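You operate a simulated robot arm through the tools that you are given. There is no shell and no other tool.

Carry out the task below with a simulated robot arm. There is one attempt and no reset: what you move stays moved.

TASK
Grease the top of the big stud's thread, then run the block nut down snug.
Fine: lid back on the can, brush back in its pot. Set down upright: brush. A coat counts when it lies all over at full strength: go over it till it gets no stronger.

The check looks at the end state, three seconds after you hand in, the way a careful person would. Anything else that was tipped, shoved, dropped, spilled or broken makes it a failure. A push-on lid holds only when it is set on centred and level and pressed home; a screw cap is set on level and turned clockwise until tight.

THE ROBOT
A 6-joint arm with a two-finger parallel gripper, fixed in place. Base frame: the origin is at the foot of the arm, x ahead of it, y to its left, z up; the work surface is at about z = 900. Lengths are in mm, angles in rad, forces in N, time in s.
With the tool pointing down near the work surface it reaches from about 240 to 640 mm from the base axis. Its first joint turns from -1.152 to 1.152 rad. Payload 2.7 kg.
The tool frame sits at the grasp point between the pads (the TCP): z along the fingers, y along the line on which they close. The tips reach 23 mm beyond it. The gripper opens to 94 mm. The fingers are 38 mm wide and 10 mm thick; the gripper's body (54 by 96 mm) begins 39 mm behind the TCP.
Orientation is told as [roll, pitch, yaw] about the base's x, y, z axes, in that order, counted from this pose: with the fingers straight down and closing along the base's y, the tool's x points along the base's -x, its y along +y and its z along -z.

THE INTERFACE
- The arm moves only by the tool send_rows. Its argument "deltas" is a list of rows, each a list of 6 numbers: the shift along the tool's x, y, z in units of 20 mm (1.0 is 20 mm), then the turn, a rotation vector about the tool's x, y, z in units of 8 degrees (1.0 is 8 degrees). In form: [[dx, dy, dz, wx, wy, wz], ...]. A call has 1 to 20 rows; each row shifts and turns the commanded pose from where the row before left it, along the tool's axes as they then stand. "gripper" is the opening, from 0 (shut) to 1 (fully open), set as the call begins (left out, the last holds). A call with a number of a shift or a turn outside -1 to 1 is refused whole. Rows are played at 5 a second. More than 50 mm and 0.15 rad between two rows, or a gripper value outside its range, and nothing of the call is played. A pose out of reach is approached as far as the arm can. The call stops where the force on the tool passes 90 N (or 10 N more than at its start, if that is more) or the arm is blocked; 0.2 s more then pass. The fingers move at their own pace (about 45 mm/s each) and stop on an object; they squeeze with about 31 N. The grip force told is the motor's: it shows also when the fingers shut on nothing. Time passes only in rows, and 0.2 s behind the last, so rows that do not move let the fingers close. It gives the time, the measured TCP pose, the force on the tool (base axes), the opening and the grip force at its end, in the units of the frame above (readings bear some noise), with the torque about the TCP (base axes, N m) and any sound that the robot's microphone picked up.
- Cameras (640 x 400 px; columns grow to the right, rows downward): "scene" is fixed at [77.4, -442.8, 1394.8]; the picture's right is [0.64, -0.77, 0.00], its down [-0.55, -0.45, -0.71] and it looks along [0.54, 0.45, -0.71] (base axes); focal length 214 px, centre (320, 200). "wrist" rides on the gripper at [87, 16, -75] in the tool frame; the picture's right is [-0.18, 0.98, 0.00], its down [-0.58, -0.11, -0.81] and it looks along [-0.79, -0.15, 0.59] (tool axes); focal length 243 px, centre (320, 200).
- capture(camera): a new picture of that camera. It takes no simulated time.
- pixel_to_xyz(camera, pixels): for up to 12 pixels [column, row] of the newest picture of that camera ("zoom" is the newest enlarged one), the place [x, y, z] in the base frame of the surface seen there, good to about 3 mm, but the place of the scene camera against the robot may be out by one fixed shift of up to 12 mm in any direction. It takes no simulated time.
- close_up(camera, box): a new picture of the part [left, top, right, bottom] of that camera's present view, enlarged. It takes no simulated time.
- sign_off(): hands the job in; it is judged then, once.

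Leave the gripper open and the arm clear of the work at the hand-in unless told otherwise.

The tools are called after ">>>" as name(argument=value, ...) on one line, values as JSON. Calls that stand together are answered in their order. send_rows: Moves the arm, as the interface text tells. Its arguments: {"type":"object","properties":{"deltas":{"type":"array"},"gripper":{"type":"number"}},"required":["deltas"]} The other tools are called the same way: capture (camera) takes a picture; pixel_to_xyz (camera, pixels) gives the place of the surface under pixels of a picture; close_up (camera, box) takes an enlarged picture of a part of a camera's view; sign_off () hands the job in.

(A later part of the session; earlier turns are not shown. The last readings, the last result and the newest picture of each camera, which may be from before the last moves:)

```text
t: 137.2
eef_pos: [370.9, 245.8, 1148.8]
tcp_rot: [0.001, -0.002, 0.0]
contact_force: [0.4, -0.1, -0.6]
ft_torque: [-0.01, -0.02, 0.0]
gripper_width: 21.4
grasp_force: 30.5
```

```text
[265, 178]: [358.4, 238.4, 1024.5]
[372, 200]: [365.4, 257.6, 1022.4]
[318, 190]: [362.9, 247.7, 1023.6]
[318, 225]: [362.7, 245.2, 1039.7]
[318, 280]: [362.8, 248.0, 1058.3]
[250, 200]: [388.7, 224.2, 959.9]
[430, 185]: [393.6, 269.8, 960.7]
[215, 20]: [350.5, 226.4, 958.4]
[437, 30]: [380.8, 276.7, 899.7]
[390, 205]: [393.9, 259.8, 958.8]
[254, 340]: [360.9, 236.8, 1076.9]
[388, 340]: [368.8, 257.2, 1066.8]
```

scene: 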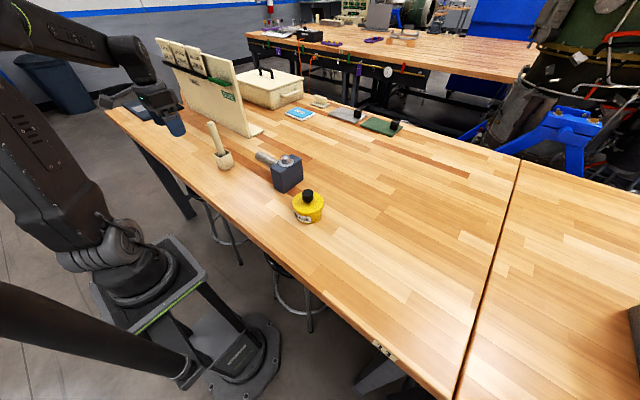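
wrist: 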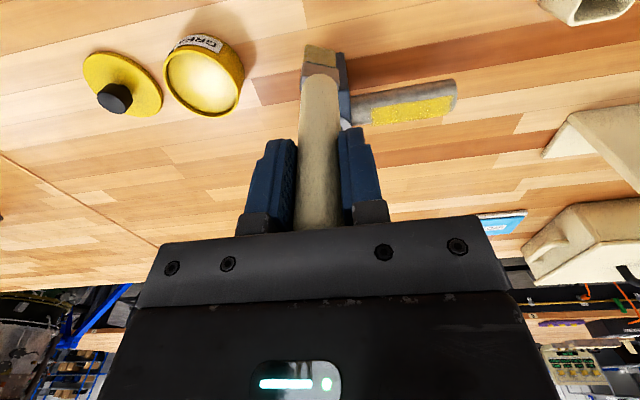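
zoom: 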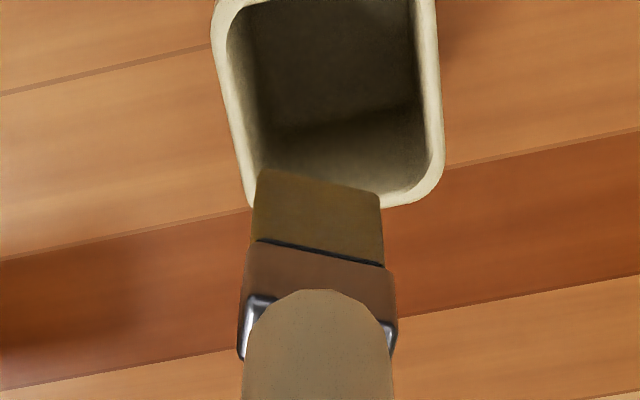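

The tip is about (366,248) and the pot opening is centred (370,248.5), which is well inside. I'll shift +3 mm in x and descend, stopping to check near the rim.

>>> send_rows(deltas=[[-0.15, 0.05, 0.6, 0, 0, 0], [0, 0, 0.8, 0, 0, 0], [0, 0, 0.8, 0, 0, 0], [0, 0, 0.6, 0, 0, 0], [0, 0, 0, 0, 0, 0]])

>>> close_up(camera="wrist", box=[260, 0, 380, 100])

>>> close_up(camera="scene", box=[190, 110, 260, 180])

```text
t: 138.4
eef_pos: [373.6, 248.2, 1092.6]
tcp_rot: [0.0, -0.002, 0.0]
contact_force: [-0.5, 0.1, -0.2]
ft_torque: [-0.01, -0.03, -0.01]
gripper_width: 21.7
grasp_force: 30.6
```

```text
4.00 times, centred on (320, 50) of wrist
```

zoom: 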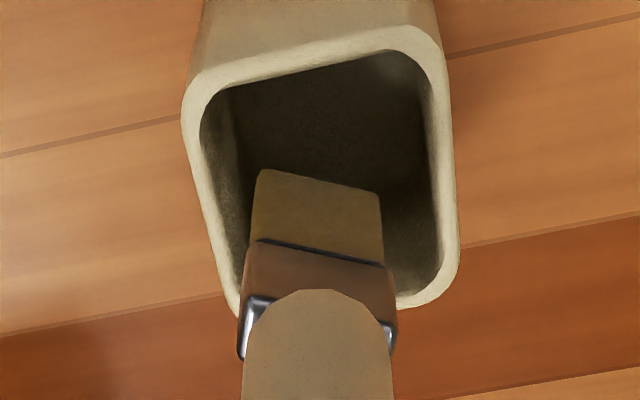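

```text
5.71 times, centred on (225, 145) of scene
```

zoom: 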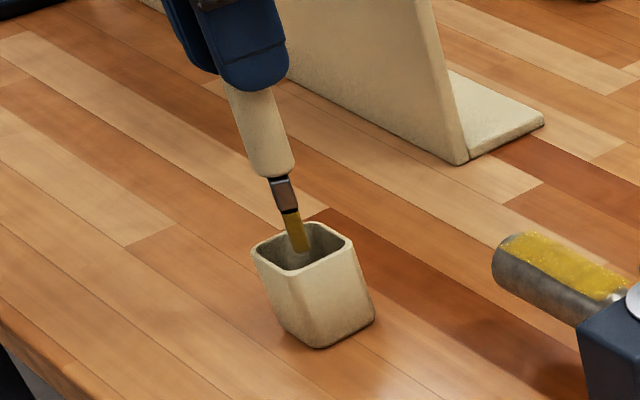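

It's entering centred. I'll continue down 40 mm and then creep.

>>> send_rows(deltas=[[0, 0, 0.6, 0, 0, 0], [0, 0, 0.6, 0, 0, 0], [0, 0, 0.6, 0, 0, 0], [0, 0, 0.2, 0, 0, 0], [0, 0, 0, 0, 0, 0]])

>>> send_rows(deltas=[[0, 0, 0.1, 0, 0, 0], [0, 0, 0.1, 0, 0, 0], [0, 0, 0, 0, 0, 0]])

>>> close_up(camera="wrist", box=[260, 0, 380, 100])

```text
t: 139.6
eef_pos: [375.7, 247.7, 1054.0]
tcp_rot: [0.002, -0.002, -0.002]
contact_force: [1.3, -0.2, -0.4]
ft_torque: [-0.01, 0.0, 0.01]
gripper_width: 21.4
grasp_force: 30.8
```

```text
t: 140.4
eef_pos: [375.2, 246.1, 1049.7]
tcp_rot: [0.003, -0.002, 0.0]
contact_force: [0.4, 0.4, -0.2]
ft_torque: [0.02, 0.01, 0.0]
gripper_width: 21.7
grasp_force: 30.9
```

```text
4.00 times, centred on (320, 50) of wrist
```

zoom: 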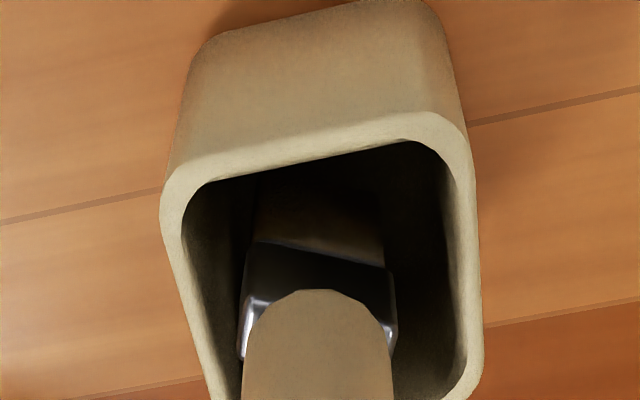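

There's no contact yet. I'll trim 2 mm back in x and creep down until the bristles reach the pot floor.

>>> send_rows(deltas=[[0.1, 0.03, 0.1, 0, 0, 0], [0, 0, 0.1, 0, 0, 0], [0, 0, 0, 0, 0, 0]])

>>> send_rows(deltas=[[0, 0, 0.1, 0, 0, 0], [0, 0, 0.1, 0, 0, 0], [0, 0, 0, 0, 0, 0]])

>>> send_rows(deltas=[[0, 0, 0.08, 0, 0, 0], [0, 0, 0, 0, 0, 0]])

```text
t: 141.2
eef_pos: [372.6, 246.9, 1044.6]
tcp_rot: [0.001, -0.001, 0.0]
contact_force: [-0.3, 0.0, 0.0]
ft_torque: [-0.01, 0.01, 0.04]
gripper_width: 21.6
grasp_force: 31.1
```

```text
t: 142.0
eef_pos: [371.8, 248.4, 1041.0]
tcp_rot: [0.002, -0.002, -0.001]
contact_force: [1.0, -0.3, 0.2]
ft_torque: [-0.02, 0.0, 0.01]
gripper_width: 21.7
grasp_force: 31.3
```

```text
t: 142.6
eef_pos: [371.7, 248.4, 1039.1]
tcp_rot: [0.001, 0.0, -0.002]
contact_force: [0.7, 0.2, -0.4]
ft_torque: [-0.02, -0.01, 0.01]
gripper_width: 21.6
grasp_force: 30.7
```

>>> send_rows(deltas=[[0, 0, 0.08, 0, 0, 0], [0, 0, 0, 0, 0, 0]])

>>> send_rows(deltas=[[0, 0, 0.08, 0, 0, 0], [0, 0, 0, 0, 0, 0]])

>>> send_rows(deltas=[[0, 0, 0.08, 0, 0, 0], [0, 0, 0, 0, 0, 0]])

```text
t: 143.2
eef_pos: [372.4, 247.9, 1038.0]
tcp_rot: [0.001, -0.003, -0.001]
contact_force: [0.2, -0.2, -0.8]
ft_torque: [0.02, 0.03, 0.02]
gripper_width: 21.5
grasp_force: 31.1
```

```text
t: 143.8
eef_pos: [372.0, 246.9, 1037.9]
tcp_rot: [-0.001, -0.001, -0.001]
contact_force: [0.9, 0.3, -0.2]
ft_torque: [0.02, 0.04, -0.04]
gripper_width: 21.6
grasp_force: 31.0
```

```text
t: 144.4
eef_pos: [372.0, 248.2, 1036.5]
tcp_rot: [0.002, -0.004, 0.001]
contact_force: [-2.2, -2.8, 7.0]
ft_torque: [-0.09, 0.17, 0.05]
gripper_width: 21.5
grasp_force: 30.9
```

The bristles touched the floor at 7 N. I'll open the gripper and check that the brush stands before lifting.

>>> send_rows(deltas=[[0, 0, -0.03, 0, 0, 0], [0, 0, 0, 0, 0, 0], [0, 0, 0, 0, 0, 0], [0, 0, 0, 0, 0, 0], [0, 0, 0, 0, 0, 0]], gripper=0.7)

>>> capture(camera="wrist")

>>> close_up(camera="scene", box=[180, 90, 280, 190])

```text
t: 145.6
eef_pos: [371.9, 247.7, 1037.4]
tcp_rot: [0.003, -0.001, -0.002]
contact_force: [-0.3, 0.2, 6.4]
ft_torque: [0.04, 0.04, 0.01]
gripper_width: 65.8
grasp_force: 0.1
```

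```text
taken
```

wrist: 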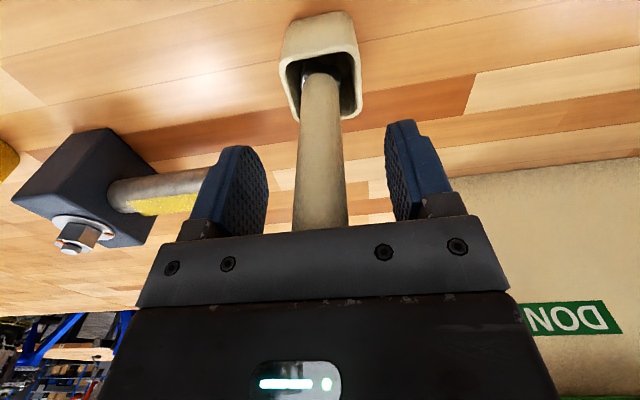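

```text
4.00 times, centred on (230, 140) of scene
```

zoom: 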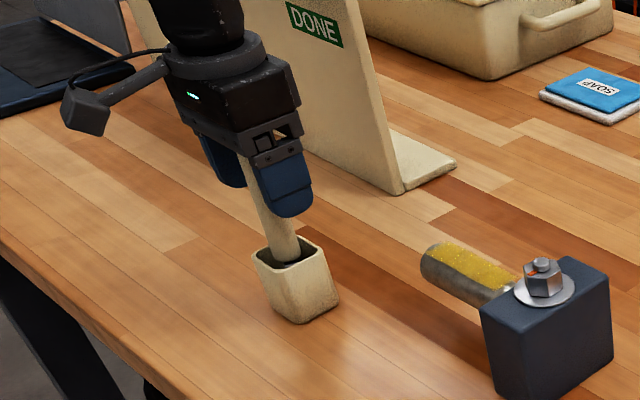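

The brush stands in the pot, with its top end just touching the palm at 6 N. I'll raise slowly straight up.

>>> send_rows(deltas=[[0, 0, -0.1, 0, 0, 0], [0, 0, -0.1, 0, 0, 0], [0, 0, -0.2, 0, 0, 0], [0, 0, -0.4, 0, 0, 0], [0, 0, -0.6, 0, 0, 0], [0, 0, -0.8, 0, 0, 0], [0, 0, -1, 0, 0, 0], [0, 0, -1, 0, 0, 0], [0, 0, -1, 0, 0, 0], [0, 0, 0, 0, 0, 0]])

>>> capture(camera="wrist")

>>> close_up(camera="scene", box=[180, 90, 280, 190])

```text
t: 147.8
eef_pos: [371.6, 247.4, 1140.8]
tcp_rot: [0.002, -0.002, 0.001]
contact_force: [0.3, 0.5, -0.6]
ft_torque: [0.02, -0.02, 0.01]
gripper_width: 66.0
grasp_force: 0.2
```

```text
taken
```

wrist: 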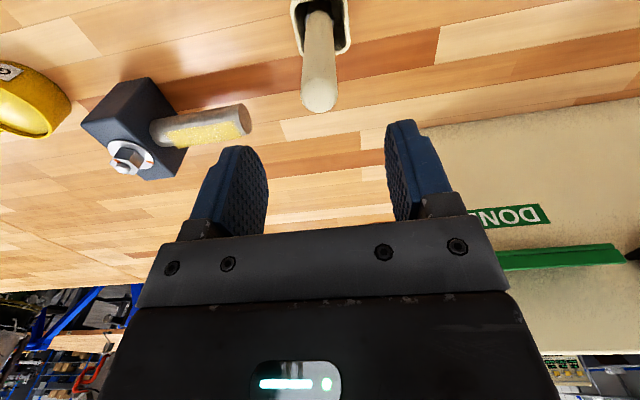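

```text
4.00 times, centred on (230, 140) of scene
```

zoom: 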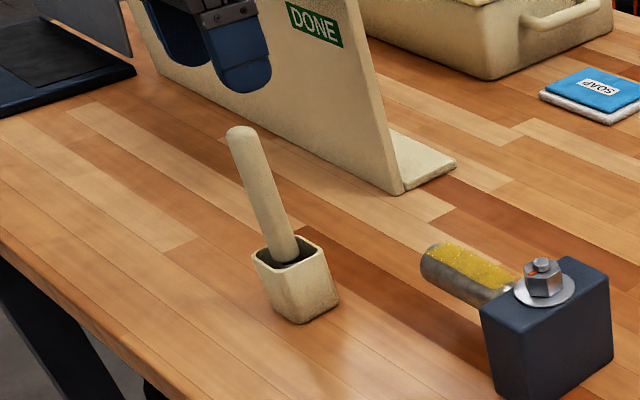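

The brush stands upright in its pot. Next is the lid: I'll travel back to it, staying high over the block.

>>> send_rows(deltas=[[0, -0.98, 0, 0, 0, 0], [0, -0.98, 0, 0, 0, 0], [0, -0.98, 0, 0, 0, 0], [0, -0.98, 0, 0, 0, 0], [0, -0.98, 0, 0, 0, 0], [0, -0.98, 0, 0, 0, 0], [0, -0.98, 0, 0, 0, 0], [0, -0.98, 0, 0, 0, 0], [0, -0.98, 0, 0, 0, 0], [0, -0.98, 0, 0, 0, 0], [0, -0.98, 0, 0, 0, 0], [0, -0.98, 0, 0, 0, 0], [0, -0.98, 0, 0, 0, 0], [0, -0.98, 0, 0, 0, 0], [0, -0.98, 0, 0, 0, 0], [0, -0.98, 0, 0, 0, 0], [0, -0.98, 0, 0, 0, 0], [0, -0.98, 0, 0, 0, 0], [0, -0.98, 0, 0, 0, 0], [0, -0.98, 0, 0, 0, 0]])

>>> send_rows(deltas=[[-0.2, -0.98, 0, 0, 0, 0], [-0.2, -0.98, 0, 0, 0, 0], [-0.2, -0.98, 0.5, 0, 0, 0], [-0.2, -0.98, 0.8, 0, 0, 0], [-0.2, -0.98, 0.8, 0, 0, 0], [0, -0.98, 0.8, 0, 0, 0], [0, -0.8, 0.8, 0, 0, 0], [0, 0, 0.8, 0, 0, 0], [0, 0, 0, 0, 0, 0]])

>>> capture(camera="wrist")

```text
t: 152.0
eef_pos: [374.0, -146.0, 1141.4]
tcp_rot: [0.002, -0.001, 0.0]
contact_force: [-0.4, 0.1, 0.5]
ft_torque: [0.0, 0.0, 0.0]
gripper_width: 65.6
grasp_force: 0.1
```

```text
t: 154.0
eef_pos: [394.5, -278.7, 1051.9]
tcp_rot: [0.0, -0.001, 0.0]
contact_force: [-0.3, -0.9, 0.2]
ft_torque: [-0.04, -0.02, 0.0]
gripper_width: 65.8
grasp_force: 0.0
```

```text
taken
```

wrist: 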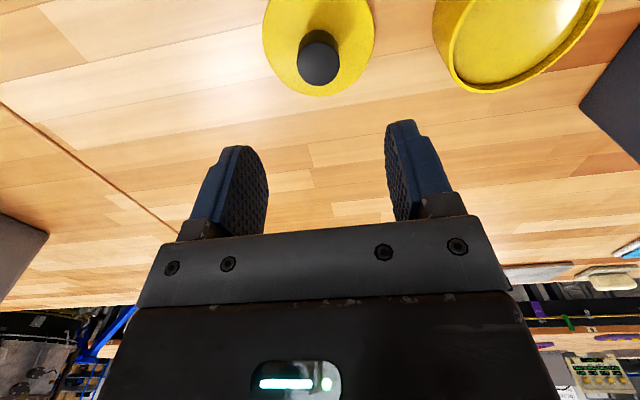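

The knob is centred under the gripper at (319,60). I'll measure it, and also the can rim in the same picture.

>>> pixel_to_xyz(camera="wrist", pixels=[[300, 60], [338, 60], [319, 46], [319, 78], [319, 62], [266, 35], [373, 35], [319, 94]])

>>> close_up(camera="wrist", box=[250, 0, 400, 100])

```text
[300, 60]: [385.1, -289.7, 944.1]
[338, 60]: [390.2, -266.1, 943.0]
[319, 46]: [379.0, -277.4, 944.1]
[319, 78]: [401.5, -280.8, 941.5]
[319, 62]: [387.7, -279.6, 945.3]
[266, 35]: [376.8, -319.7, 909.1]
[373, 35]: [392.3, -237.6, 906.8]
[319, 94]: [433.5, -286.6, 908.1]
```

```text
4.00 times, centred on (325, 50) of wrist
```

zoom: 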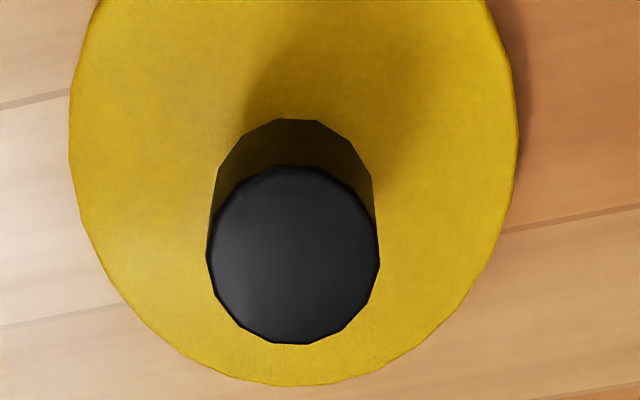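

The knob centre is (389.5,-278). I'll trim 2 mm and descend to grip at TCP z≈939.

>>> send_rows(deltas=[[0.12, 0, 0.8, 0, 0, 0], [0, 0, 0.8, 0, 0, 0], [0, 0, 0.8, 0, 0, 0], [0, 0, 0.8, 0, 0, 0], [0, 0, 0.8, 0, 0, 0], [0, 0, 0.8, 0, 0, 0], [0, 0, 0.5, 0, 0, 0], [0, 0, 0.25, 0, 0, 0], [0, 0, 0, 0, 0, 0]])

>>> capture(camera="wrist")

```text
t: 156.0
eef_pos: [390.9, -277.7, 938.4]
tcp_rot: [0.001, -0.002, 0.0]
contact_force: [0.3, 0.0, 0.2]
ft_torque: [0.03, 0.0, 0.03]
gripper_width: 65.8
grasp_force: 0.0
```

```text
taken
```

wrist: 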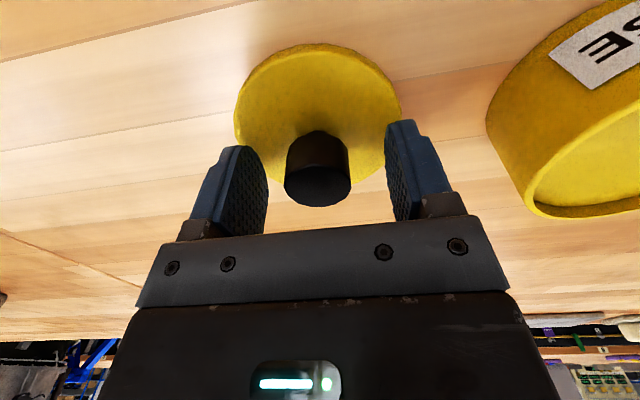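

The knob sits between the fingers just as when I first held it. I'll close.

>>> send_rows(deltas=[[0, 0, 0, 0, 0, 0], [0, 0, 0, 0, 0, 0], [0, 0, 0, 0, 0, 0], [0, 0, 0, 0, 0, 0], [0, 0, 0, 0, 0, 0], [0, 0, 0, 0, 0, 0]], gripper=0.0)

>>> send_rows(deltas=[[0, 0, -0.4, 0, 0, 0], [0, 0, -0.8, 0, 0, 0], [0, 0, -0.9, 0, 0, 0], [0, 0, -0.9, 0, 0, 0], [0, 0, -0.9, 0, 0, 0], [0, 0, -0.9, 0, 0, 0], [0, 0, -0.7, 0, 0, 0], [0, 0, 0, 0, 0, 0]])

>>> capture(camera="wrist")

>>> close_up(camera="scene", box=[270, 150, 390, 270])

```text
t: 157.4
eef_pos: [389.9, -278.4, 940.0]
tcp_rot: [0.001, -0.003, 0.001]
contact_force: [-0.5, -0.5, 0.1]
ft_torque: [-0.06, 0.02, 0.05]
gripper_width: 30.9
grasp_force: 31.1
```

```text
t: 159.2
eef_pos: [392.3, -279.3, 1051.5]
tcp_rot: [0.003, -0.001, 0.001]
contact_force: [-0.7, -0.5, -0.6]
ft_torque: [-0.04, 0.01, -0.04]
gripper_width: 30.6
grasp_force: 30.9
```

```text
taken
```

wrist: 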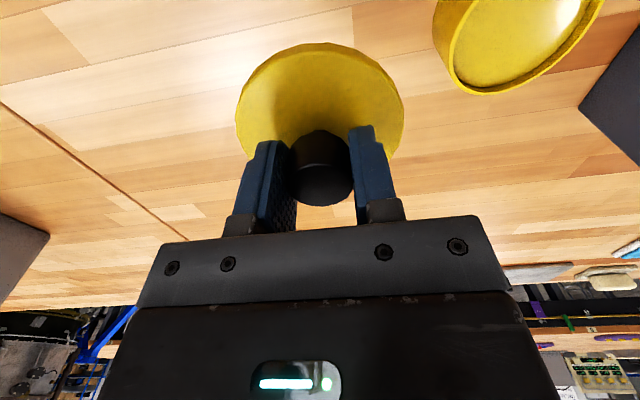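

```text
3.33 times, centred on (330, 210) of scene
```

zoom: 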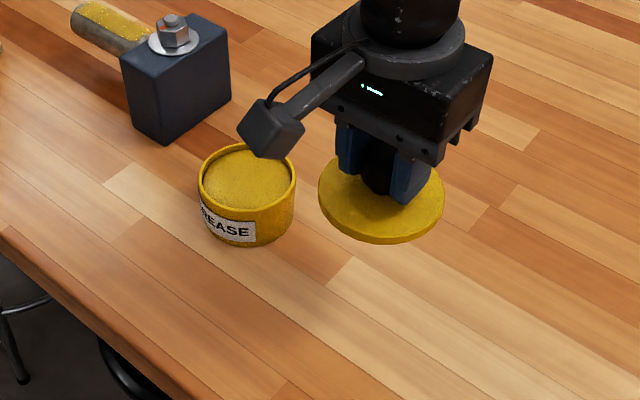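

The lid is held level. I'll measure its held position now (edge points), and the can rim that's in view, to line them up.

>>> pixel_to_xyz(camera="wrist", pixels=[[238, 110], [402, 110], [320, 46], [265, 65], [378, 65], [320, 190], [303, 175], [340, 175], [446, 50], [470, 88]])

>>> send_rows(deltas=[[0, 0, 0, 0, 0, 0]])

>>> send_rows(deltas=[[0, 0, 0, 0, 0, 0]])

>>> send_rows(deltas=[[0, 0, 0, 0, 0, 0]])

```text
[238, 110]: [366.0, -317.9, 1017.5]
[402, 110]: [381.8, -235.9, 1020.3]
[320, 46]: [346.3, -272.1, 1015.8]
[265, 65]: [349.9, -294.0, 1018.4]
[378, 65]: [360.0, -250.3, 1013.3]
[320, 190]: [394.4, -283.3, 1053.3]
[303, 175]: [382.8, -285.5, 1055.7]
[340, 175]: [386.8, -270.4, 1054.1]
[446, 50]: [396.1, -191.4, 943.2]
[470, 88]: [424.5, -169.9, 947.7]
```

```text
t: 159.6
eef_pos: [393.1, -281.1, 1050.2]
tcp_rot: [0.001, -0.003, 0.0]
contact_force: [0.9, -1.0, -0.7]
ft_torque: [0.01, -0.02, 0.0]
gripper_width: 30.9
grasp_force: 31.3
```

```text
t: 160.0
eef_pos: [392.2, -278.8, 1049.8]
tcp_rot: [0.003, -0.003, 0.0]
contact_force: [-0.6, -0.4, -1.2]
ft_torque: [0.01, -0.01, -0.02]
gripper_width: 31.3
grasp_force: 31.2
```

```text
t: 160.4
eef_pos: [391.5, -280.6, 1050.5]
tcp_rot: [0.002, -0.001, -0.001]
contact_force: [-0.3, 0.2, -0.2]
ft_torque: [-0.01, -0.02, -0.01]
gripper_width: 30.9
grasp_force: 31.0
```

The grip matches the first one, with the lid centre about 4 mm behind the TCP in x. The target TCP is about (392.3,-150.5). I'll move +129 mm in y at this height.

>>> send_rows(deltas=[[0, 0.92, 0, 0, 0, 0], [0, 0.92, 0, 0, 0, 0], [0, 0.92, 0, 0, 0, 0], [0, 0.92, 0, 0, 0, 0], [0, 0.92, 0, 0, 0, 0], [0, 0.92, 0, 0, 0, 0], [0, 0.93, 0, 0, 0, 0], [0, 0, 0, 0, 0, 0]])

>>> send_rows(deltas=[[0, 0, 0.8, 0, 0, 0], [0, 0, 0.8, 0, 0, 0], [0, 0, 0.6, 0, 0, 0], [0, 0, 0, 0, 0, 0]])

>>> capture(camera="wrist")

>>> close_up(camera="scene", box=[270, 160, 350, 240])

```text
t: 162.2
eef_pos: [390.7, -151.5, 1049.1]
tcp_rot: [0.002, -0.001, 0.002]
contact_force: [0.4, 0.5, -0.5]
ft_torque: [0.02, -0.03, -0.01]
gripper_width: 31.0
grasp_force: 31.2
```

```text
t: 163.2
eef_pos: [392.3, -152.6, 1004.1]
tcp_rot: [0.002, -0.004, -0.001]
contact_force: [0.4, 0.7, -0.4]
ft_torque: [0.0, 0.0, -0.02]
gripper_width: 31.0
grasp_force: 31.1
```

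```text
taken
```

wrist: 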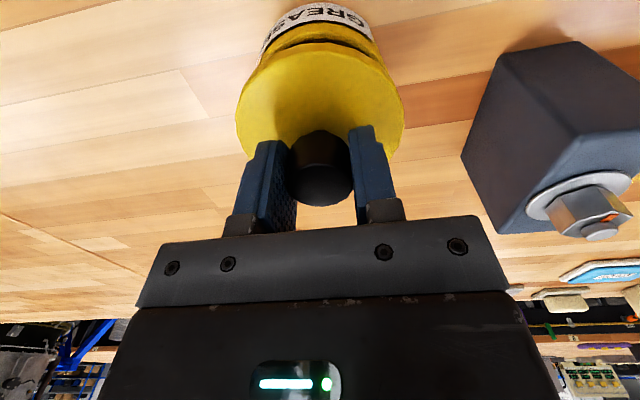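

```text
5.00 times, centred on (310, 200) of scene
```

zoom: 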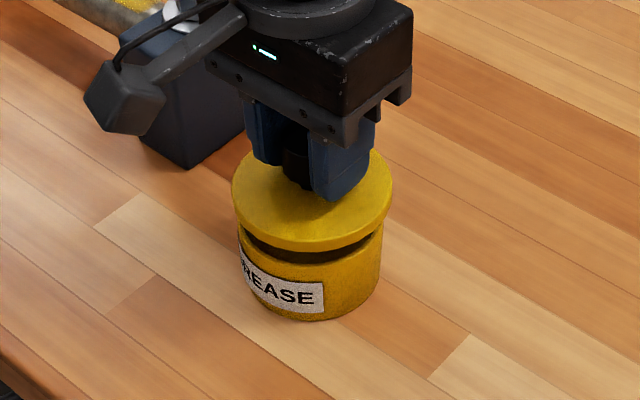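

The lid is about 20 mm above the can and looks concentric. I'll zoom in on the wrist view to check.

>>> close_up(camera="wrist", box=[220, 0, 420, 120])

>>> pixel_to_xyz(camera="wrist", pixels=[[238, 110], [402, 110], [320, 47], [269, 65], [374, 65], [320, 30], [275, 45], [366, 45]])

```text
3.20 times, centred on (320, 60) of wrist
```

zoom: 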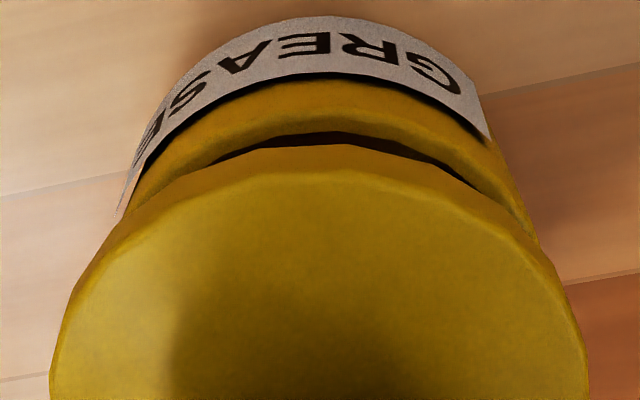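

```text
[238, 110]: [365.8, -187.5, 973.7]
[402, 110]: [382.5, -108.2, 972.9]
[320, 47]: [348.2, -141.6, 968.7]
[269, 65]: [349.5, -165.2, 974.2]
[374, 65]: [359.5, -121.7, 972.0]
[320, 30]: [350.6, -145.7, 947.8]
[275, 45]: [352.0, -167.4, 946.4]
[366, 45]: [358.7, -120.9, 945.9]
```

It's aligned: the lid's near edge is 2 mm outside the can rim, as expected for a concentric fit. I'll lower to just above seating and then press in small steps.

>>> send_rows(deltas=[[0, 0, 0.4, 0, 0, 0], [0, 0, 0.3, 0, 0, 0], [0, 0, 0, 0, 0, 0]])

>>> send_rows(deltas=[[0, 0, 0.1, 0, 0, 0], [0, 0, 0.1, 0, 0, 0], [0, 0, 0, 0, 0, 0]])

>>> close_up(camera="scene", box=[270, 160, 350, 240])

```text
t: 164.0
eef_pos: [390.6, -150.6, 989.1]
tcp_rot: [0.002, -0.002, 0.0]
contact_force: [0.6, -0.4, -0.6]
ft_torque: [0.01, -0.01, 0.01]
gripper_width: 31.1
grasp_force: 30.7
```

```text
t: 164.8
eef_pos: [390.5, -149.5, 989.9]
tcp_rot: [-0.001, -0.006, 0.002]
contact_force: [-4.0, 3.5, 24.4]
ft_torque: [0.27, 0.36, 0.09]
gripper_width: 31.2
grasp_force: 30.4
```

```text
5.00 times, centred on (310, 200) of scene
```

zoom: 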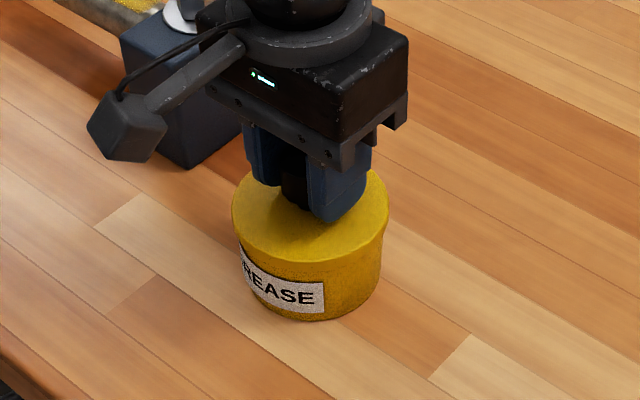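

The lid has met the rim at 24 N. I'll press on in small steps to push it home.

>>> send_rows(deltas=[[0, 0, 0.1, 0, 0, 0], [0, 0, 0.1, 0, 0, 0], [0, 0, 0, 0, 0, 0]])

>>> send_rows(deltas=[[0, 0, 0.1, 0, 0, 0], [0, 0, 0.1, 0, 0, 0], [0, 0, 0, 0, 0, 0]])

>>> close_up(camera="scene", box=[270, 160, 350, 240])

```text
t: 165.6
eef_pos: [391.7, -151.6, 984.2]
tcp_rot: [-0.001, -0.007, 0.001]
contact_force: [5.0, 5.6, 24.2]
ft_torque: [0.3, -0.13, -0.03]
gripper_width: 30.9
grasp_force: 31.4
```

```text
t: 166.4
eef_pos: [390.3, -149.7, 981.1]
tcp_rot: [0.0, -0.005, 0.001]
contact_force: [-12.1, 2.8, 43.7]
ft_torque: [0.33, 0.71, 0.05]
gripper_width: 30.5
grasp_force: 30.7
```

```text
5.00 times, centred on (310, 200) of scene
```

zoom: 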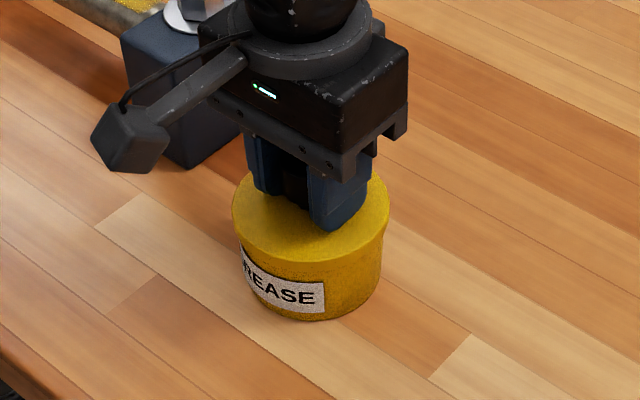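

Force is rising to 44 N. I'll keep pressing gradually and listen for the snap.

>>> send_rows(deltas=[[0, 0, 0.1, 0, 0, 0], [0, 0, 0, 0, 0, 0]])

>>> send_rows(deltas=[[0, 0, 0.1, 0, 0, 0], [0, 0, 0, 0, 0, 0]])

>>> close_up(camera="wrist", box=[220, 0, 420, 140])

```text
t: 167.0
eef_pos: [391.1, -149.6, 981.1]
tcp_rot: [0.0, -0.009, 0.0]
contact_force: [-15.0, -6.0, 50.9]
ft_torque: [0.3, 1.2, 0.04]
gripper_width: 31.3
grasp_force: 30.7
```

```text
t: 167.6
eef_pos: [390.5, -151.1, 980.8]
tcp_rot: [-0.003, -0.012, 0.003]
contact_force: [-19.6, -9.0, 67.8]
ft_torque: [0.64, 1.57, -0.14]
gripper_width: 31.1
grasp_force: 30.8
```

```text
2.86 times, centred on (320, 70) of wrist
```

zoom: 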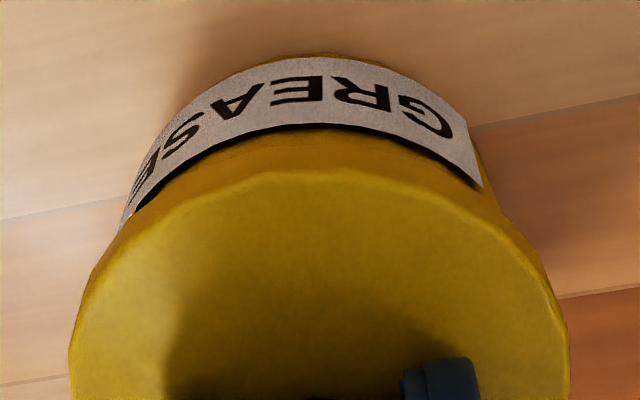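

There's side force building, so I'll stop, ease off, open, and check how the lid sits before pressing centrally on the knob.

>>> send_rows(deltas=[[0, 0, -0.15, 0, 0, 0], [0, 0, -0.1, 0, 0, 0], [0, 0, 0, 0, 0, 0]])

>>> send_rows(deltas=[[0, 0, 0, 0, 0, 0], [0, 0, 0, 0, 0, 0], [0, 0, 0, 0, 0, 0]], gripper=0.6)

>>> send_rows(deltas=[[0, 0, -0.5, 0, 0, 0], [0, 0, -0.8, 0, 0, 0], [0, 0, -0.8, 0, 0, 0], [0, 0, -0.8, 0, 0, 0], [0, 0, 0, 0, 0, 0]])

>>> close_up(camera="scene", box=[285, 180, 335, 230])

>>> capture(camera="wrist")

```text
t: 168.4
eef_pos: [390.8, -150.0, 981.2]
tcp_rot: [-0.001, -0.009, 0.002]
contact_force: [-2.0, -14.2, 27.5]
ft_torque: [0.15, -0.36, -0.1]
gripper_width: 31.1
grasp_force: 31.2
```

```text
t: 169.2
eef_pos: [389.9, -149.0, 981.2]
tcp_rot: [0.001, -0.007, 0.001]
contact_force: [0.2, -7.1, 28.4]
ft_torque: [-0.03, 0.24, 0.25]
gripper_width: 51.9
grasp_force: 0.0
```

```text
t: 170.4
eef_pos: [388.8, -148.5, 1036.1]
tcp_rot: [0.003, -0.002, 0.001]
contact_force: [0.0, 0.1, 0.0]
ft_torque: [-0.01, 0.03, 0.01]
gripper_width: 56.7
grasp_force: 0.0
```

```text
8.00 times, centred on (310, 205) of scene
```

zoom: 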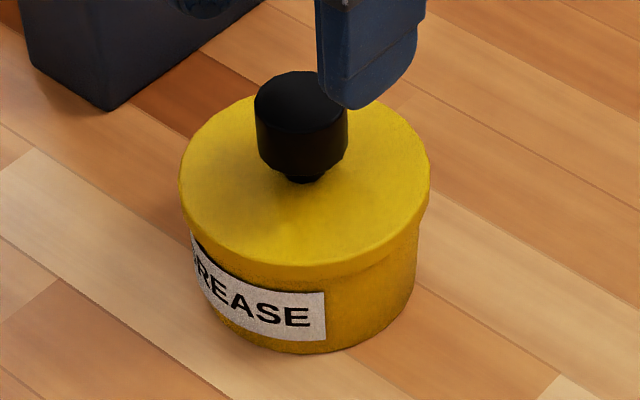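

```text
taken
```

wrist: 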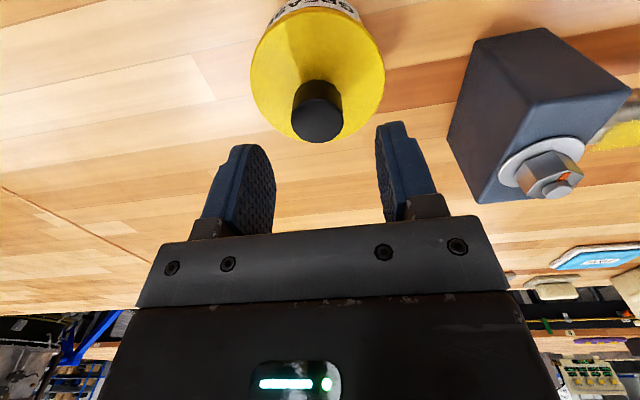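

The lid looks level and almost exactly as at the start. I'll measure its height and tilt.

>>> pixel_to_xyz(camera="wrist", pixels=[[256, 70], [380, 70], [318, 15], [275, 110], [360, 110], [318, 60], [318, 120], [305, 112], [330, 112], [290, 40], [345, 40], [318, 30]])

>>> close_up(camera="wrist", box=[240, 0, 400, 100])

```text
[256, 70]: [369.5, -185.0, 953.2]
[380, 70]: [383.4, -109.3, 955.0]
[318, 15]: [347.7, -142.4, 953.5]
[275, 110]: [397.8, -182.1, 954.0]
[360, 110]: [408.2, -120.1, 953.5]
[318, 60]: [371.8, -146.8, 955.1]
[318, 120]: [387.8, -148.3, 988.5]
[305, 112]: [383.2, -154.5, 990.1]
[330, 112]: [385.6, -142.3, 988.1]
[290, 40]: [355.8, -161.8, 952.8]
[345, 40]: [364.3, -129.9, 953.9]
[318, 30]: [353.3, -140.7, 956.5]
```

```text
4.00 times, centred on (320, 50) of wrist
```

zoom: 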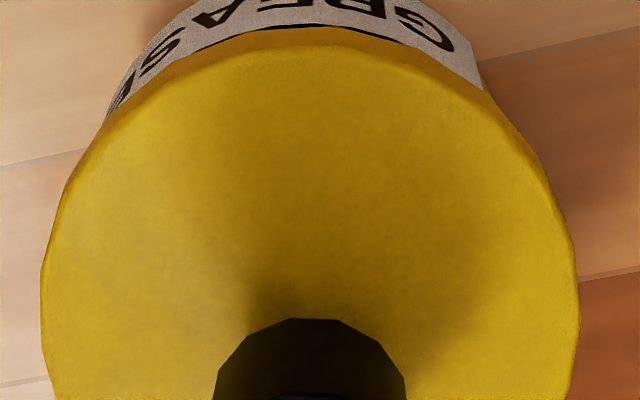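

The lid is level, but the knob top reads 989 against 987.5 before, so it may not be fully home. I'll close the fingers and press down on the knob's centre.

>>> send_rows(deltas=[[0, 0, 0, 0, 0, 0], [0, 0, 0, 0, 0, 0], [0, 0, 0, 0, 0, 0], [0, 0, 0, 0, 0, 0]], gripper=0.0)

>>> send_rows(deltas=[[0, 0, 0.5, 0, 0, 0], [0, 0, 0.5, 0, 0, 0], [0, 0, 0.1, 0, 0, 0], [0, 0, 0, 0, 0, 0]])

>>> close_up(camera="scene", box=[275, 160, 345, 230])

```text
t: 171.4
eef_pos: [388.9, -147.8, 1037.0]
tcp_rot: [0.001, -0.002, 0.0]
contact_force: [-0.1, -0.4, -0.7]
ft_torque: [0.01, -0.03, 0.01]
gripper_width: 0.0
grasp_force: 30.8
```

```text
t: 172.4
eef_pos: [389.9, -149.3, 1014.9]
tcp_rot: [0.001, -0.002, 0.0]
contact_force: [0.2, 0.0, -0.3]
ft_torque: [0.01, -0.02, 0.03]
gripper_width: 0.1
grasp_force: 30.8
```

```text
5.71 times, centred on (310, 195) of scene
```

zoom: 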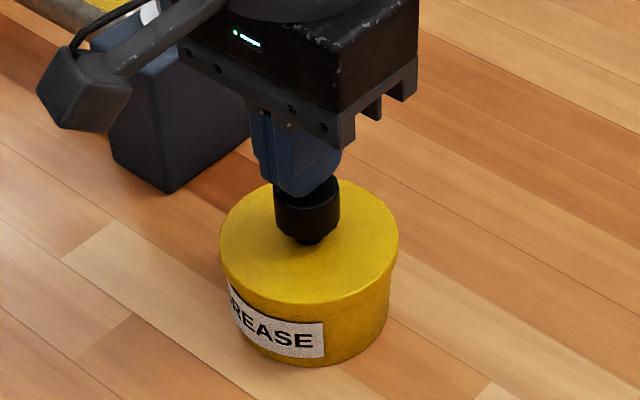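

The fingertips are just above the knob. I'll press down stepwise.

>>> send_rows(deltas=[[0, 0, 0.1, 0, 0, 0], [0, 0, 0.1, 0, 0, 0], [0, 0, 0, 0, 0, 0]])

>>> send_rows(deltas=[[0, 0, 0.05, 0, 0, 0], [0, 0, 0, 0, 0, 0]])

>>> send_rows(deltas=[[0, 0, 0.05, 0, 0, 0], [0, 0, 0, 0, 0, 0]])

```text
t: 173.2
eef_pos: [390.2, -149.4, 1011.6]
tcp_rot: [0.002, -0.004, 0.003]
contact_force: [-3.3, 5.8, 12.1]
ft_torque: [0.14, 0.17, -0.05]
gripper_width: 0.0
grasp_force: 30.5
```

```text
t: 173.8
eef_pos: [390.8, -148.7, 1013.1]
tcp_rot: [0.001, -0.007, 0.003]
contact_force: [-9.8, 11.2, 39.3]
ft_torque: [0.25, 0.5, -0.05]
gripper_width: 0.0
grasp_force: 31.3
```

```text
t: 174.4
eef_pos: [390.2, -149.5, 1012.2]
tcp_rot: [-0.002, -0.006, 0.001]
contact_force: [-10.1, 9.4, 47.0]
ft_torque: [0.25, 0.67, -0.06]
gripper_width: 0.0
grasp_force: 31.3
```

>>> send_rows(deltas=[[0, 0, 0.07, 0, 0, 0], [0, 0, 0, 0, 0, 0]])

>>> send_rows(deltas=[[0, 0, 0.07, 0, 0, 0], [0, 0, 0, 0, 0, 0]])

>>> close_up(camera="scene", box=[275, 160, 345, 230])

```text
t: 175.0
eef_pos: [390.3, -150.4, 1012.3]
tcp_rot: [-0.001, -0.01, 0.002]
contact_force: [-14.4, 11.1, 58.4]
ft_torque: [0.24, 0.98, -0.04]
gripper_width: 0.0
grasp_force: 30.4
```

```text
t: 175.6
eef_pos: [391.5, -147.9, 1012.4]
tcp_rot: [-0.002, -0.013, 0.002]
contact_force: [-16.9, 13.6, 64.2]
ft_torque: [0.32, 1.13, -0.11]
gripper_width: 0.0
grasp_force: 30.7
```

```text
5.71 times, centred on (310, 195) of scene
```

zoom: 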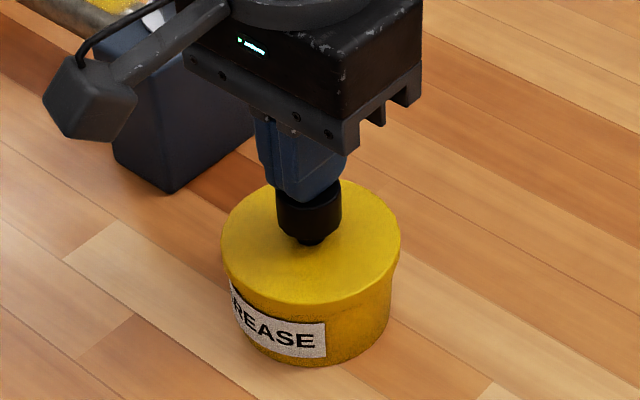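

The knob height isn't changing under 64 N, so it seems bottomed. I'll ease off, lift, and compare with the starting picture at the same zoom.

>>> send_rows(deltas=[[0, 0, -0.2, 0, 0, 0], [0, 0, -0.5, 0, 0, 0], [0, 0, -1, 0, 0, 0], [0, 0, -1, 0, 0, 0], [0, 0, -1, 0, 0, 0], [0.9, 0, -0.5, 0, 0, 0], [0.9, 0, 0, 0, 0, 0], [0.9, 0, 0, 0, 0, 0], [0.9, 0, 0, 0, 0, 0], [0.9, 0, 0, 0, 0, 0], [0, 0, 0, 0, 0, 0]], gripper=0.3)

>>> close_up(camera="scene", box=[285, 180, 335, 230])

>>> capture(camera="wrist")

>>> close_up(camera="wrist", box=[265, 95, 365, 195])

```text
t: 178.0
eef_pos: [299.1, -149.1, 1090.6]
tcp_rot: [0.001, -0.003, 0.001]
contact_force: [-0.6, 0.5, -0.2]
ft_torque: [0.01, -0.01, 0.03]
gripper_width: 28.1
grasp_force: 0.0
```

```text
8.00 times, centred on (310, 205) of scene
```

zoom: 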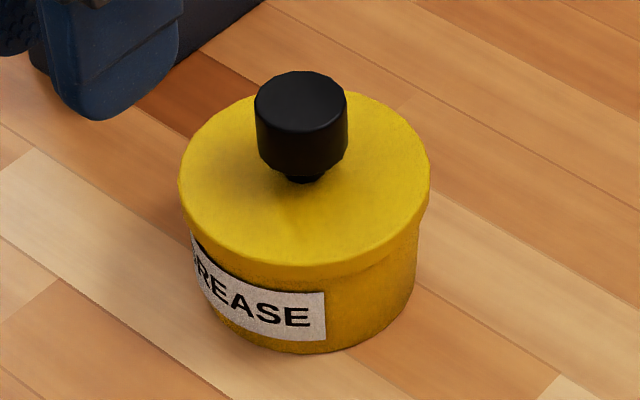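

```text
taken
```

wrist: 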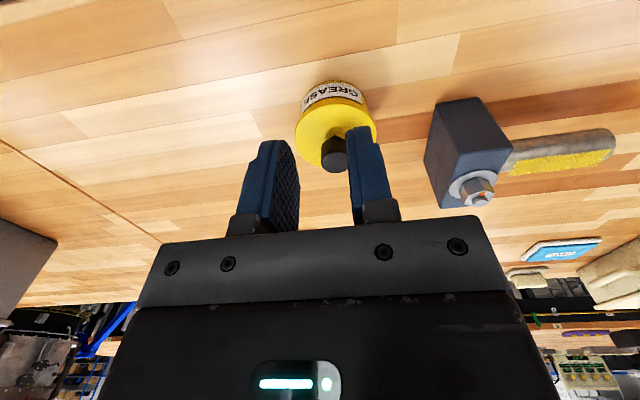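

```text
4.00 times, centred on (315, 145) of wrist
```

zoom: 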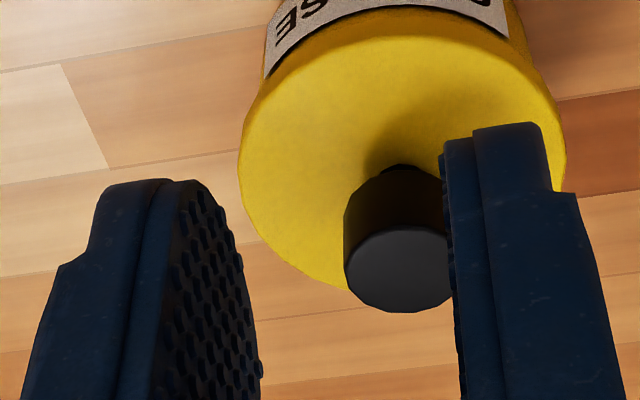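

The knob looks about 1 mm higher than at the start, and I heard no click. I'll regrip the knob and pull very lightly to test whether the lid is latched.

>>> send_rows(deltas=[[-0.9, 0, 0, 0, 0, 0], [-0.9, 0, 0, 0, 0, 0], [-0.9, 0, 0, 0, 0, 0], [-0.9, 0, 0, 0, 0, 0], [-0.9, 0, 0.5, 0, 0, 0], [0, 0, 1, 0, 0, 0], [0, 0, 1, 0, 0, 0], [0, 0, 1, 0, 0, 0], [0, 0, 0.8, 0, 0, 0], [0, 0, 0.6, 0, 0, 0], [0, 0, 0.35, 0, 0, 0], [0, 0, 0, 0, 0, 0]], gripper=0.6)

>>> capture(camera="wrist")

```text
t: 180.6
eef_pos: [388.7, -149.7, 985.0]
tcp_rot: [0.003, -0.003, -0.002]
contact_force: [0.0, 0.3, 0.2]
ft_torque: [-0.01, -0.02, -0.02]
gripper_width: 56.3
grasp_force: 0.0
```

```text
taken
```

wrist: 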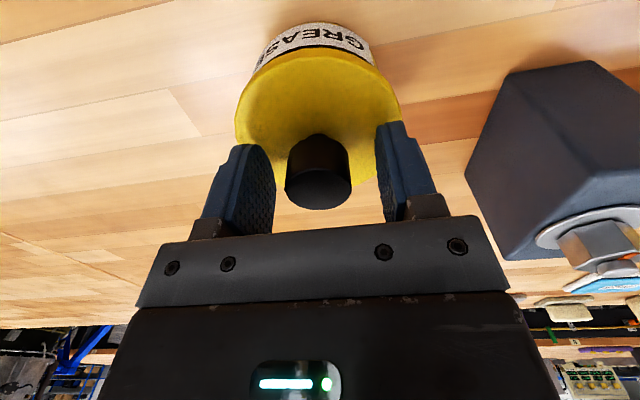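

I'll shift 2 mm forward, close, and then pull up about 1 mm.

>>> send_rows(deltas=[[-0.12, 0, 0, 0, 0, 0], [0, 0, 0, 0, 0, 0]])

>>> send_rows(deltas=[[0, 0, 0, 0, 0, 0], [0, 0, 0, 0, 0, 0], [0, 0, 0, 0, 0, 0], [0, 0, 0, 0, 0, 0], [0, 0, 0, 0, 0, 0]], gripper=0.0)

>>> send_rows(deltas=[[0, 0, -0.05, 0, 0, 0], [0, 0, 0, 0, 0, 0]])

```text
t: 181.2
eef_pos: [392.9, -149.2, 985.1]
tcp_rot: [0.002, -0.002, 0.0]
contact_force: [1.0, 1.1, 0.2]
ft_torque: [-0.03, 0.0, -0.03]
gripper_width: 56.4
grasp_force: 0.1
```

```text
t: 182.4
eef_pos: [392.3, -149.3, 984.2]
tcp_rot: [0.001, -0.002, 0.001]
contact_force: [0.5, -14.1, -2.1]
ft_torque: [-0.34, 0.0, 0.0]
gripper_width: 31.0
grasp_force: 31.0
```

```text
t: 183.0
eef_pos: [392.8, -148.6, 986.0]
tcp_rot: [0.003, -0.002, 0.0]
contact_force: [-0.5, 0.0, -1.0]
ft_torque: [0.02, 0.0, 0.04]
gripper_width: 31.0
grasp_force: 30.6
heard: pop
```

The pop shows the lid had been latched properly, and my light pull released it. I'll press it home again with a 1 mm y correction and won't pull on it afterward.

>>> send_rows(deltas=[[0, 0, -0.1, 0, 0, 0], [0, -0.06, 0, 0, 0, 0], [0, 0, 0, 0, 0, 0]])

>>> close_up(camera="scene", box=[275, 170, 345, 230])

>>> close_up(camera="wrist", box=[220, 0, 420, 140])

```text
t: 183.8
eef_pos: [393.3, -150.7, 988.3]
tcp_rot: [0.002, -0.001, 0.0]
contact_force: [-0.2, -1.0, -0.8]
ft_torque: [0.01, 0.02, -0.01]
gripper_width: 30.7
grasp_force: 30.9
```

```text
6.67 times, centred on (310, 200) of scene
```

zoom: 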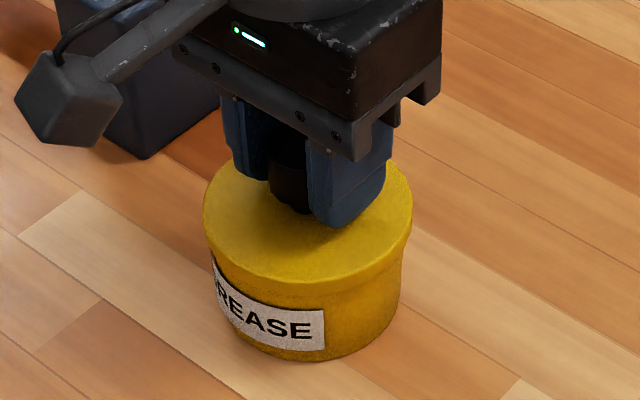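

```text
2.86 times, centred on (320, 70) of wrist
```

zoom: 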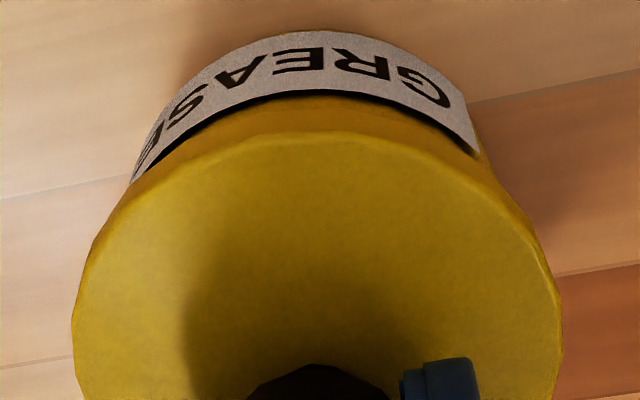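

It's concentric. I'll press down in steps again.

>>> send_rows(deltas=[[0, 0, 0.1, 0, 0, 0], [0, 0, 0.1, 0, 0, 0], [0, 0, 0.1, 0, 0, 0], [0, 0, 0, 0, 0, 0]])

>>> send_rows(deltas=[[0, 0, 0.1, 0, 0, 0], [0, 0, 0, 0, 0, 0]])

>>> send_rows(deltas=[[0, 0, 0.1, 0, 0, 0], [0, 0, 0, 0, 0, 0]])

>>> send_rows(deltas=[[0, 0, 0.1, 0, 0, 0], [0, 0, 0, 0, 0, 0]])

```text
t: 184.8
eef_pos: [394.0, -150.0, 983.1]
tcp_rot: [-0.001, -0.002, 0.0]
contact_force: [-2.1, 0.0, 4.1]
ft_torque: [-0.04, 0.01, 0.02]
gripper_width: 31.0
grasp_force: 31.3
```

```text
t: 185.4
eef_pos: [394.7, -151.1, 981.8]
tcp_rot: [-0.001, -0.006, 0.003]
contact_force: [-4.8, -0.4, 25.2]
ft_torque: [0.24, 0.14, 0.02]
gripper_width: 30.8
grasp_force: 31.2
```

```text
t: 186.0
eef_pos: [394.6, -151.1, 978.9]
tcp_rot: [0.0, -0.007, 0.001]
contact_force: [3.4, -1.1, 25.1]
ft_torque: [0.19, -0.09, 0.0]
gripper_width: 30.8
grasp_force: 31.1
```

```text
t: 186.6
eef_pos: [393.5, -151.3, 978.1]
tcp_rot: [0.0, -0.005, 0.002]
contact_force: [4.0, -0.7, 23.8]
ft_torque: [0.22, -0.08, 0.0]
gripper_width: 31.1
grasp_force: 30.5
```

The fingers slip on the knob at about 25 N. I'll open, rise, and press on the knob top with closed fingers instead.

>>> send_rows(deltas=[[0, 0, -0.1, 0, 0, 0], [0, 0, 0, 0, 0, 0], [0, 0, 0, 0, 0, 0], [0, 0, 0, 0, 0, 0]], gripper=0.6)

>>> send_rows(deltas=[[0, 0, -0.5, 0, 0, 0], [0, 0, -0.8, 0, 0, 0], [0, 0, -0.8, 0, 0, 0], [0, 0, -0.8, 0, 0, 0], [0.15, 0.03, 0, 0, 0, 0]])

>>> send_rows(deltas=[[0, 0, 0, 0, 0, 0], [0, 0, 0, 0, 0, 0], [0, 0, 0, 0, 0, 0], [0, 0, 0, 0, 0, 0]], gripper=0.0)

>>> capture(camera="wrist")

>>> close_up(camera="scene", box=[285, 180, 335, 230])

```text
t: 187.6
eef_pos: [392.0, -149.2, 978.7]
tcp_rot: [0.001, -0.002, 0.0]
contact_force: [0.3, 0.0, 0.0]
ft_torque: [0.02, 0.01, -0.01]
gripper_width: 56.4
grasp_force: 0.0
```

```text
t: 188.8
eef_pos: [392.0, -148.7, 1036.3]
tcp_rot: [-0.001, 0.0, -0.002]
contact_force: [-0.3, 0.0, 0.5]
ft_torque: [-0.03, -0.01, 0.0]
gripper_width: 56.4
grasp_force: 0.0
```

```text
t: 189.8
eef_pos: [390.8, -149.9, 1035.9]
tcp_rot: [0.002, -0.001, -0.001]
contact_force: [0.5, -0.3, -0.6]
ft_torque: [0.01, -0.03, 0.0]
gripper_width: 0.2
grasp_force: 30.8
```

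```text
taken
```

wrist: 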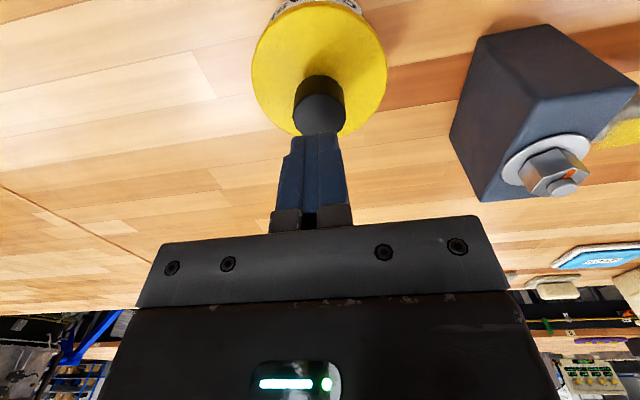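

```text
8.00 times, centred on (310, 205) of scene
```

zoom: 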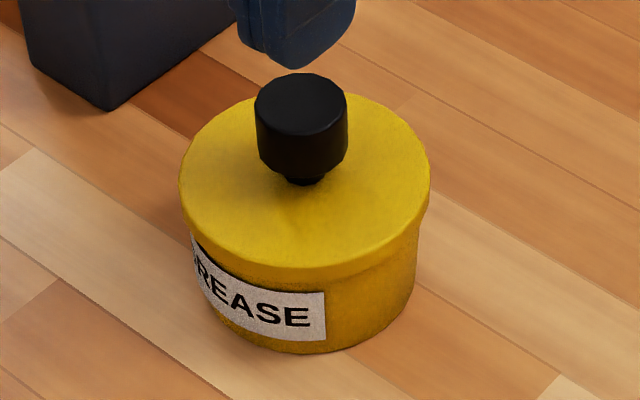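

Now the knob top is at row 73, exactly where it was at the start. I'll press once firmly on top to make sure it's home.

>>> send_rows(deltas=[[0, 0, 0.5, 0, 0, 0], [0, 0, 0.5, 0, 0, 0], [0, 0, 0.1, 0, 0, 0], [0, 0, 0.1, 0, 0, 0], [0, 0, 0, 0, 0, 0]])

>>> send_rows(deltas=[[0, 0, 0.08, 0, 0, 0], [0, 0, 0, 0, 0, 0]])

>>> send_rows(deltas=[[0, 0, 0.08, 0, 0, 0], [0, 0, 0, 0, 0, 0]])

>>> send_rows(deltas=[[0, 0, 0.08, 0, 0, 0], [0, 0, 0, 0, 0, 0]])

```text
t: 191.0
eef_pos: [389.3, -149.2, 1012.4]
tcp_rot: [0.0, -0.002, 0.001]
contact_force: [-0.1, -0.8, -0.2]
ft_torque: [0.01, -0.01, 0.0]
gripper_width: 0.1
grasp_force: 31.0
```

```text
t: 191.6
eef_pos: [390.2, -149.2, 1011.0]
tcp_rot: [0.002, -0.002, -0.001]
contact_force: [-0.4, 0.7, 3.4]
ft_torque: [0.06, 0.03, -0.02]
gripper_width: 0.0
grasp_force: 30.5
```

```text
t: 192.2
eef_pos: [389.3, -149.4, 1010.7]
tcp_rot: [0.001, -0.004, 0.002]
contact_force: [-11.7, 6.4, 27.2]
ft_torque: [0.13, 0.44, -0.04]
gripper_width: 0.3
grasp_force: 30.9
```

```text
t: 192.8
eef_pos: [389.9, -149.3, 1010.6]
tcp_rot: [-0.003, -0.006, 0.0]
contact_force: [-16.6, 6.2, 49.2]
ft_torque: [0.13, 0.73, -0.03]
gripper_width: 0.1
grasp_force: 31.0
```

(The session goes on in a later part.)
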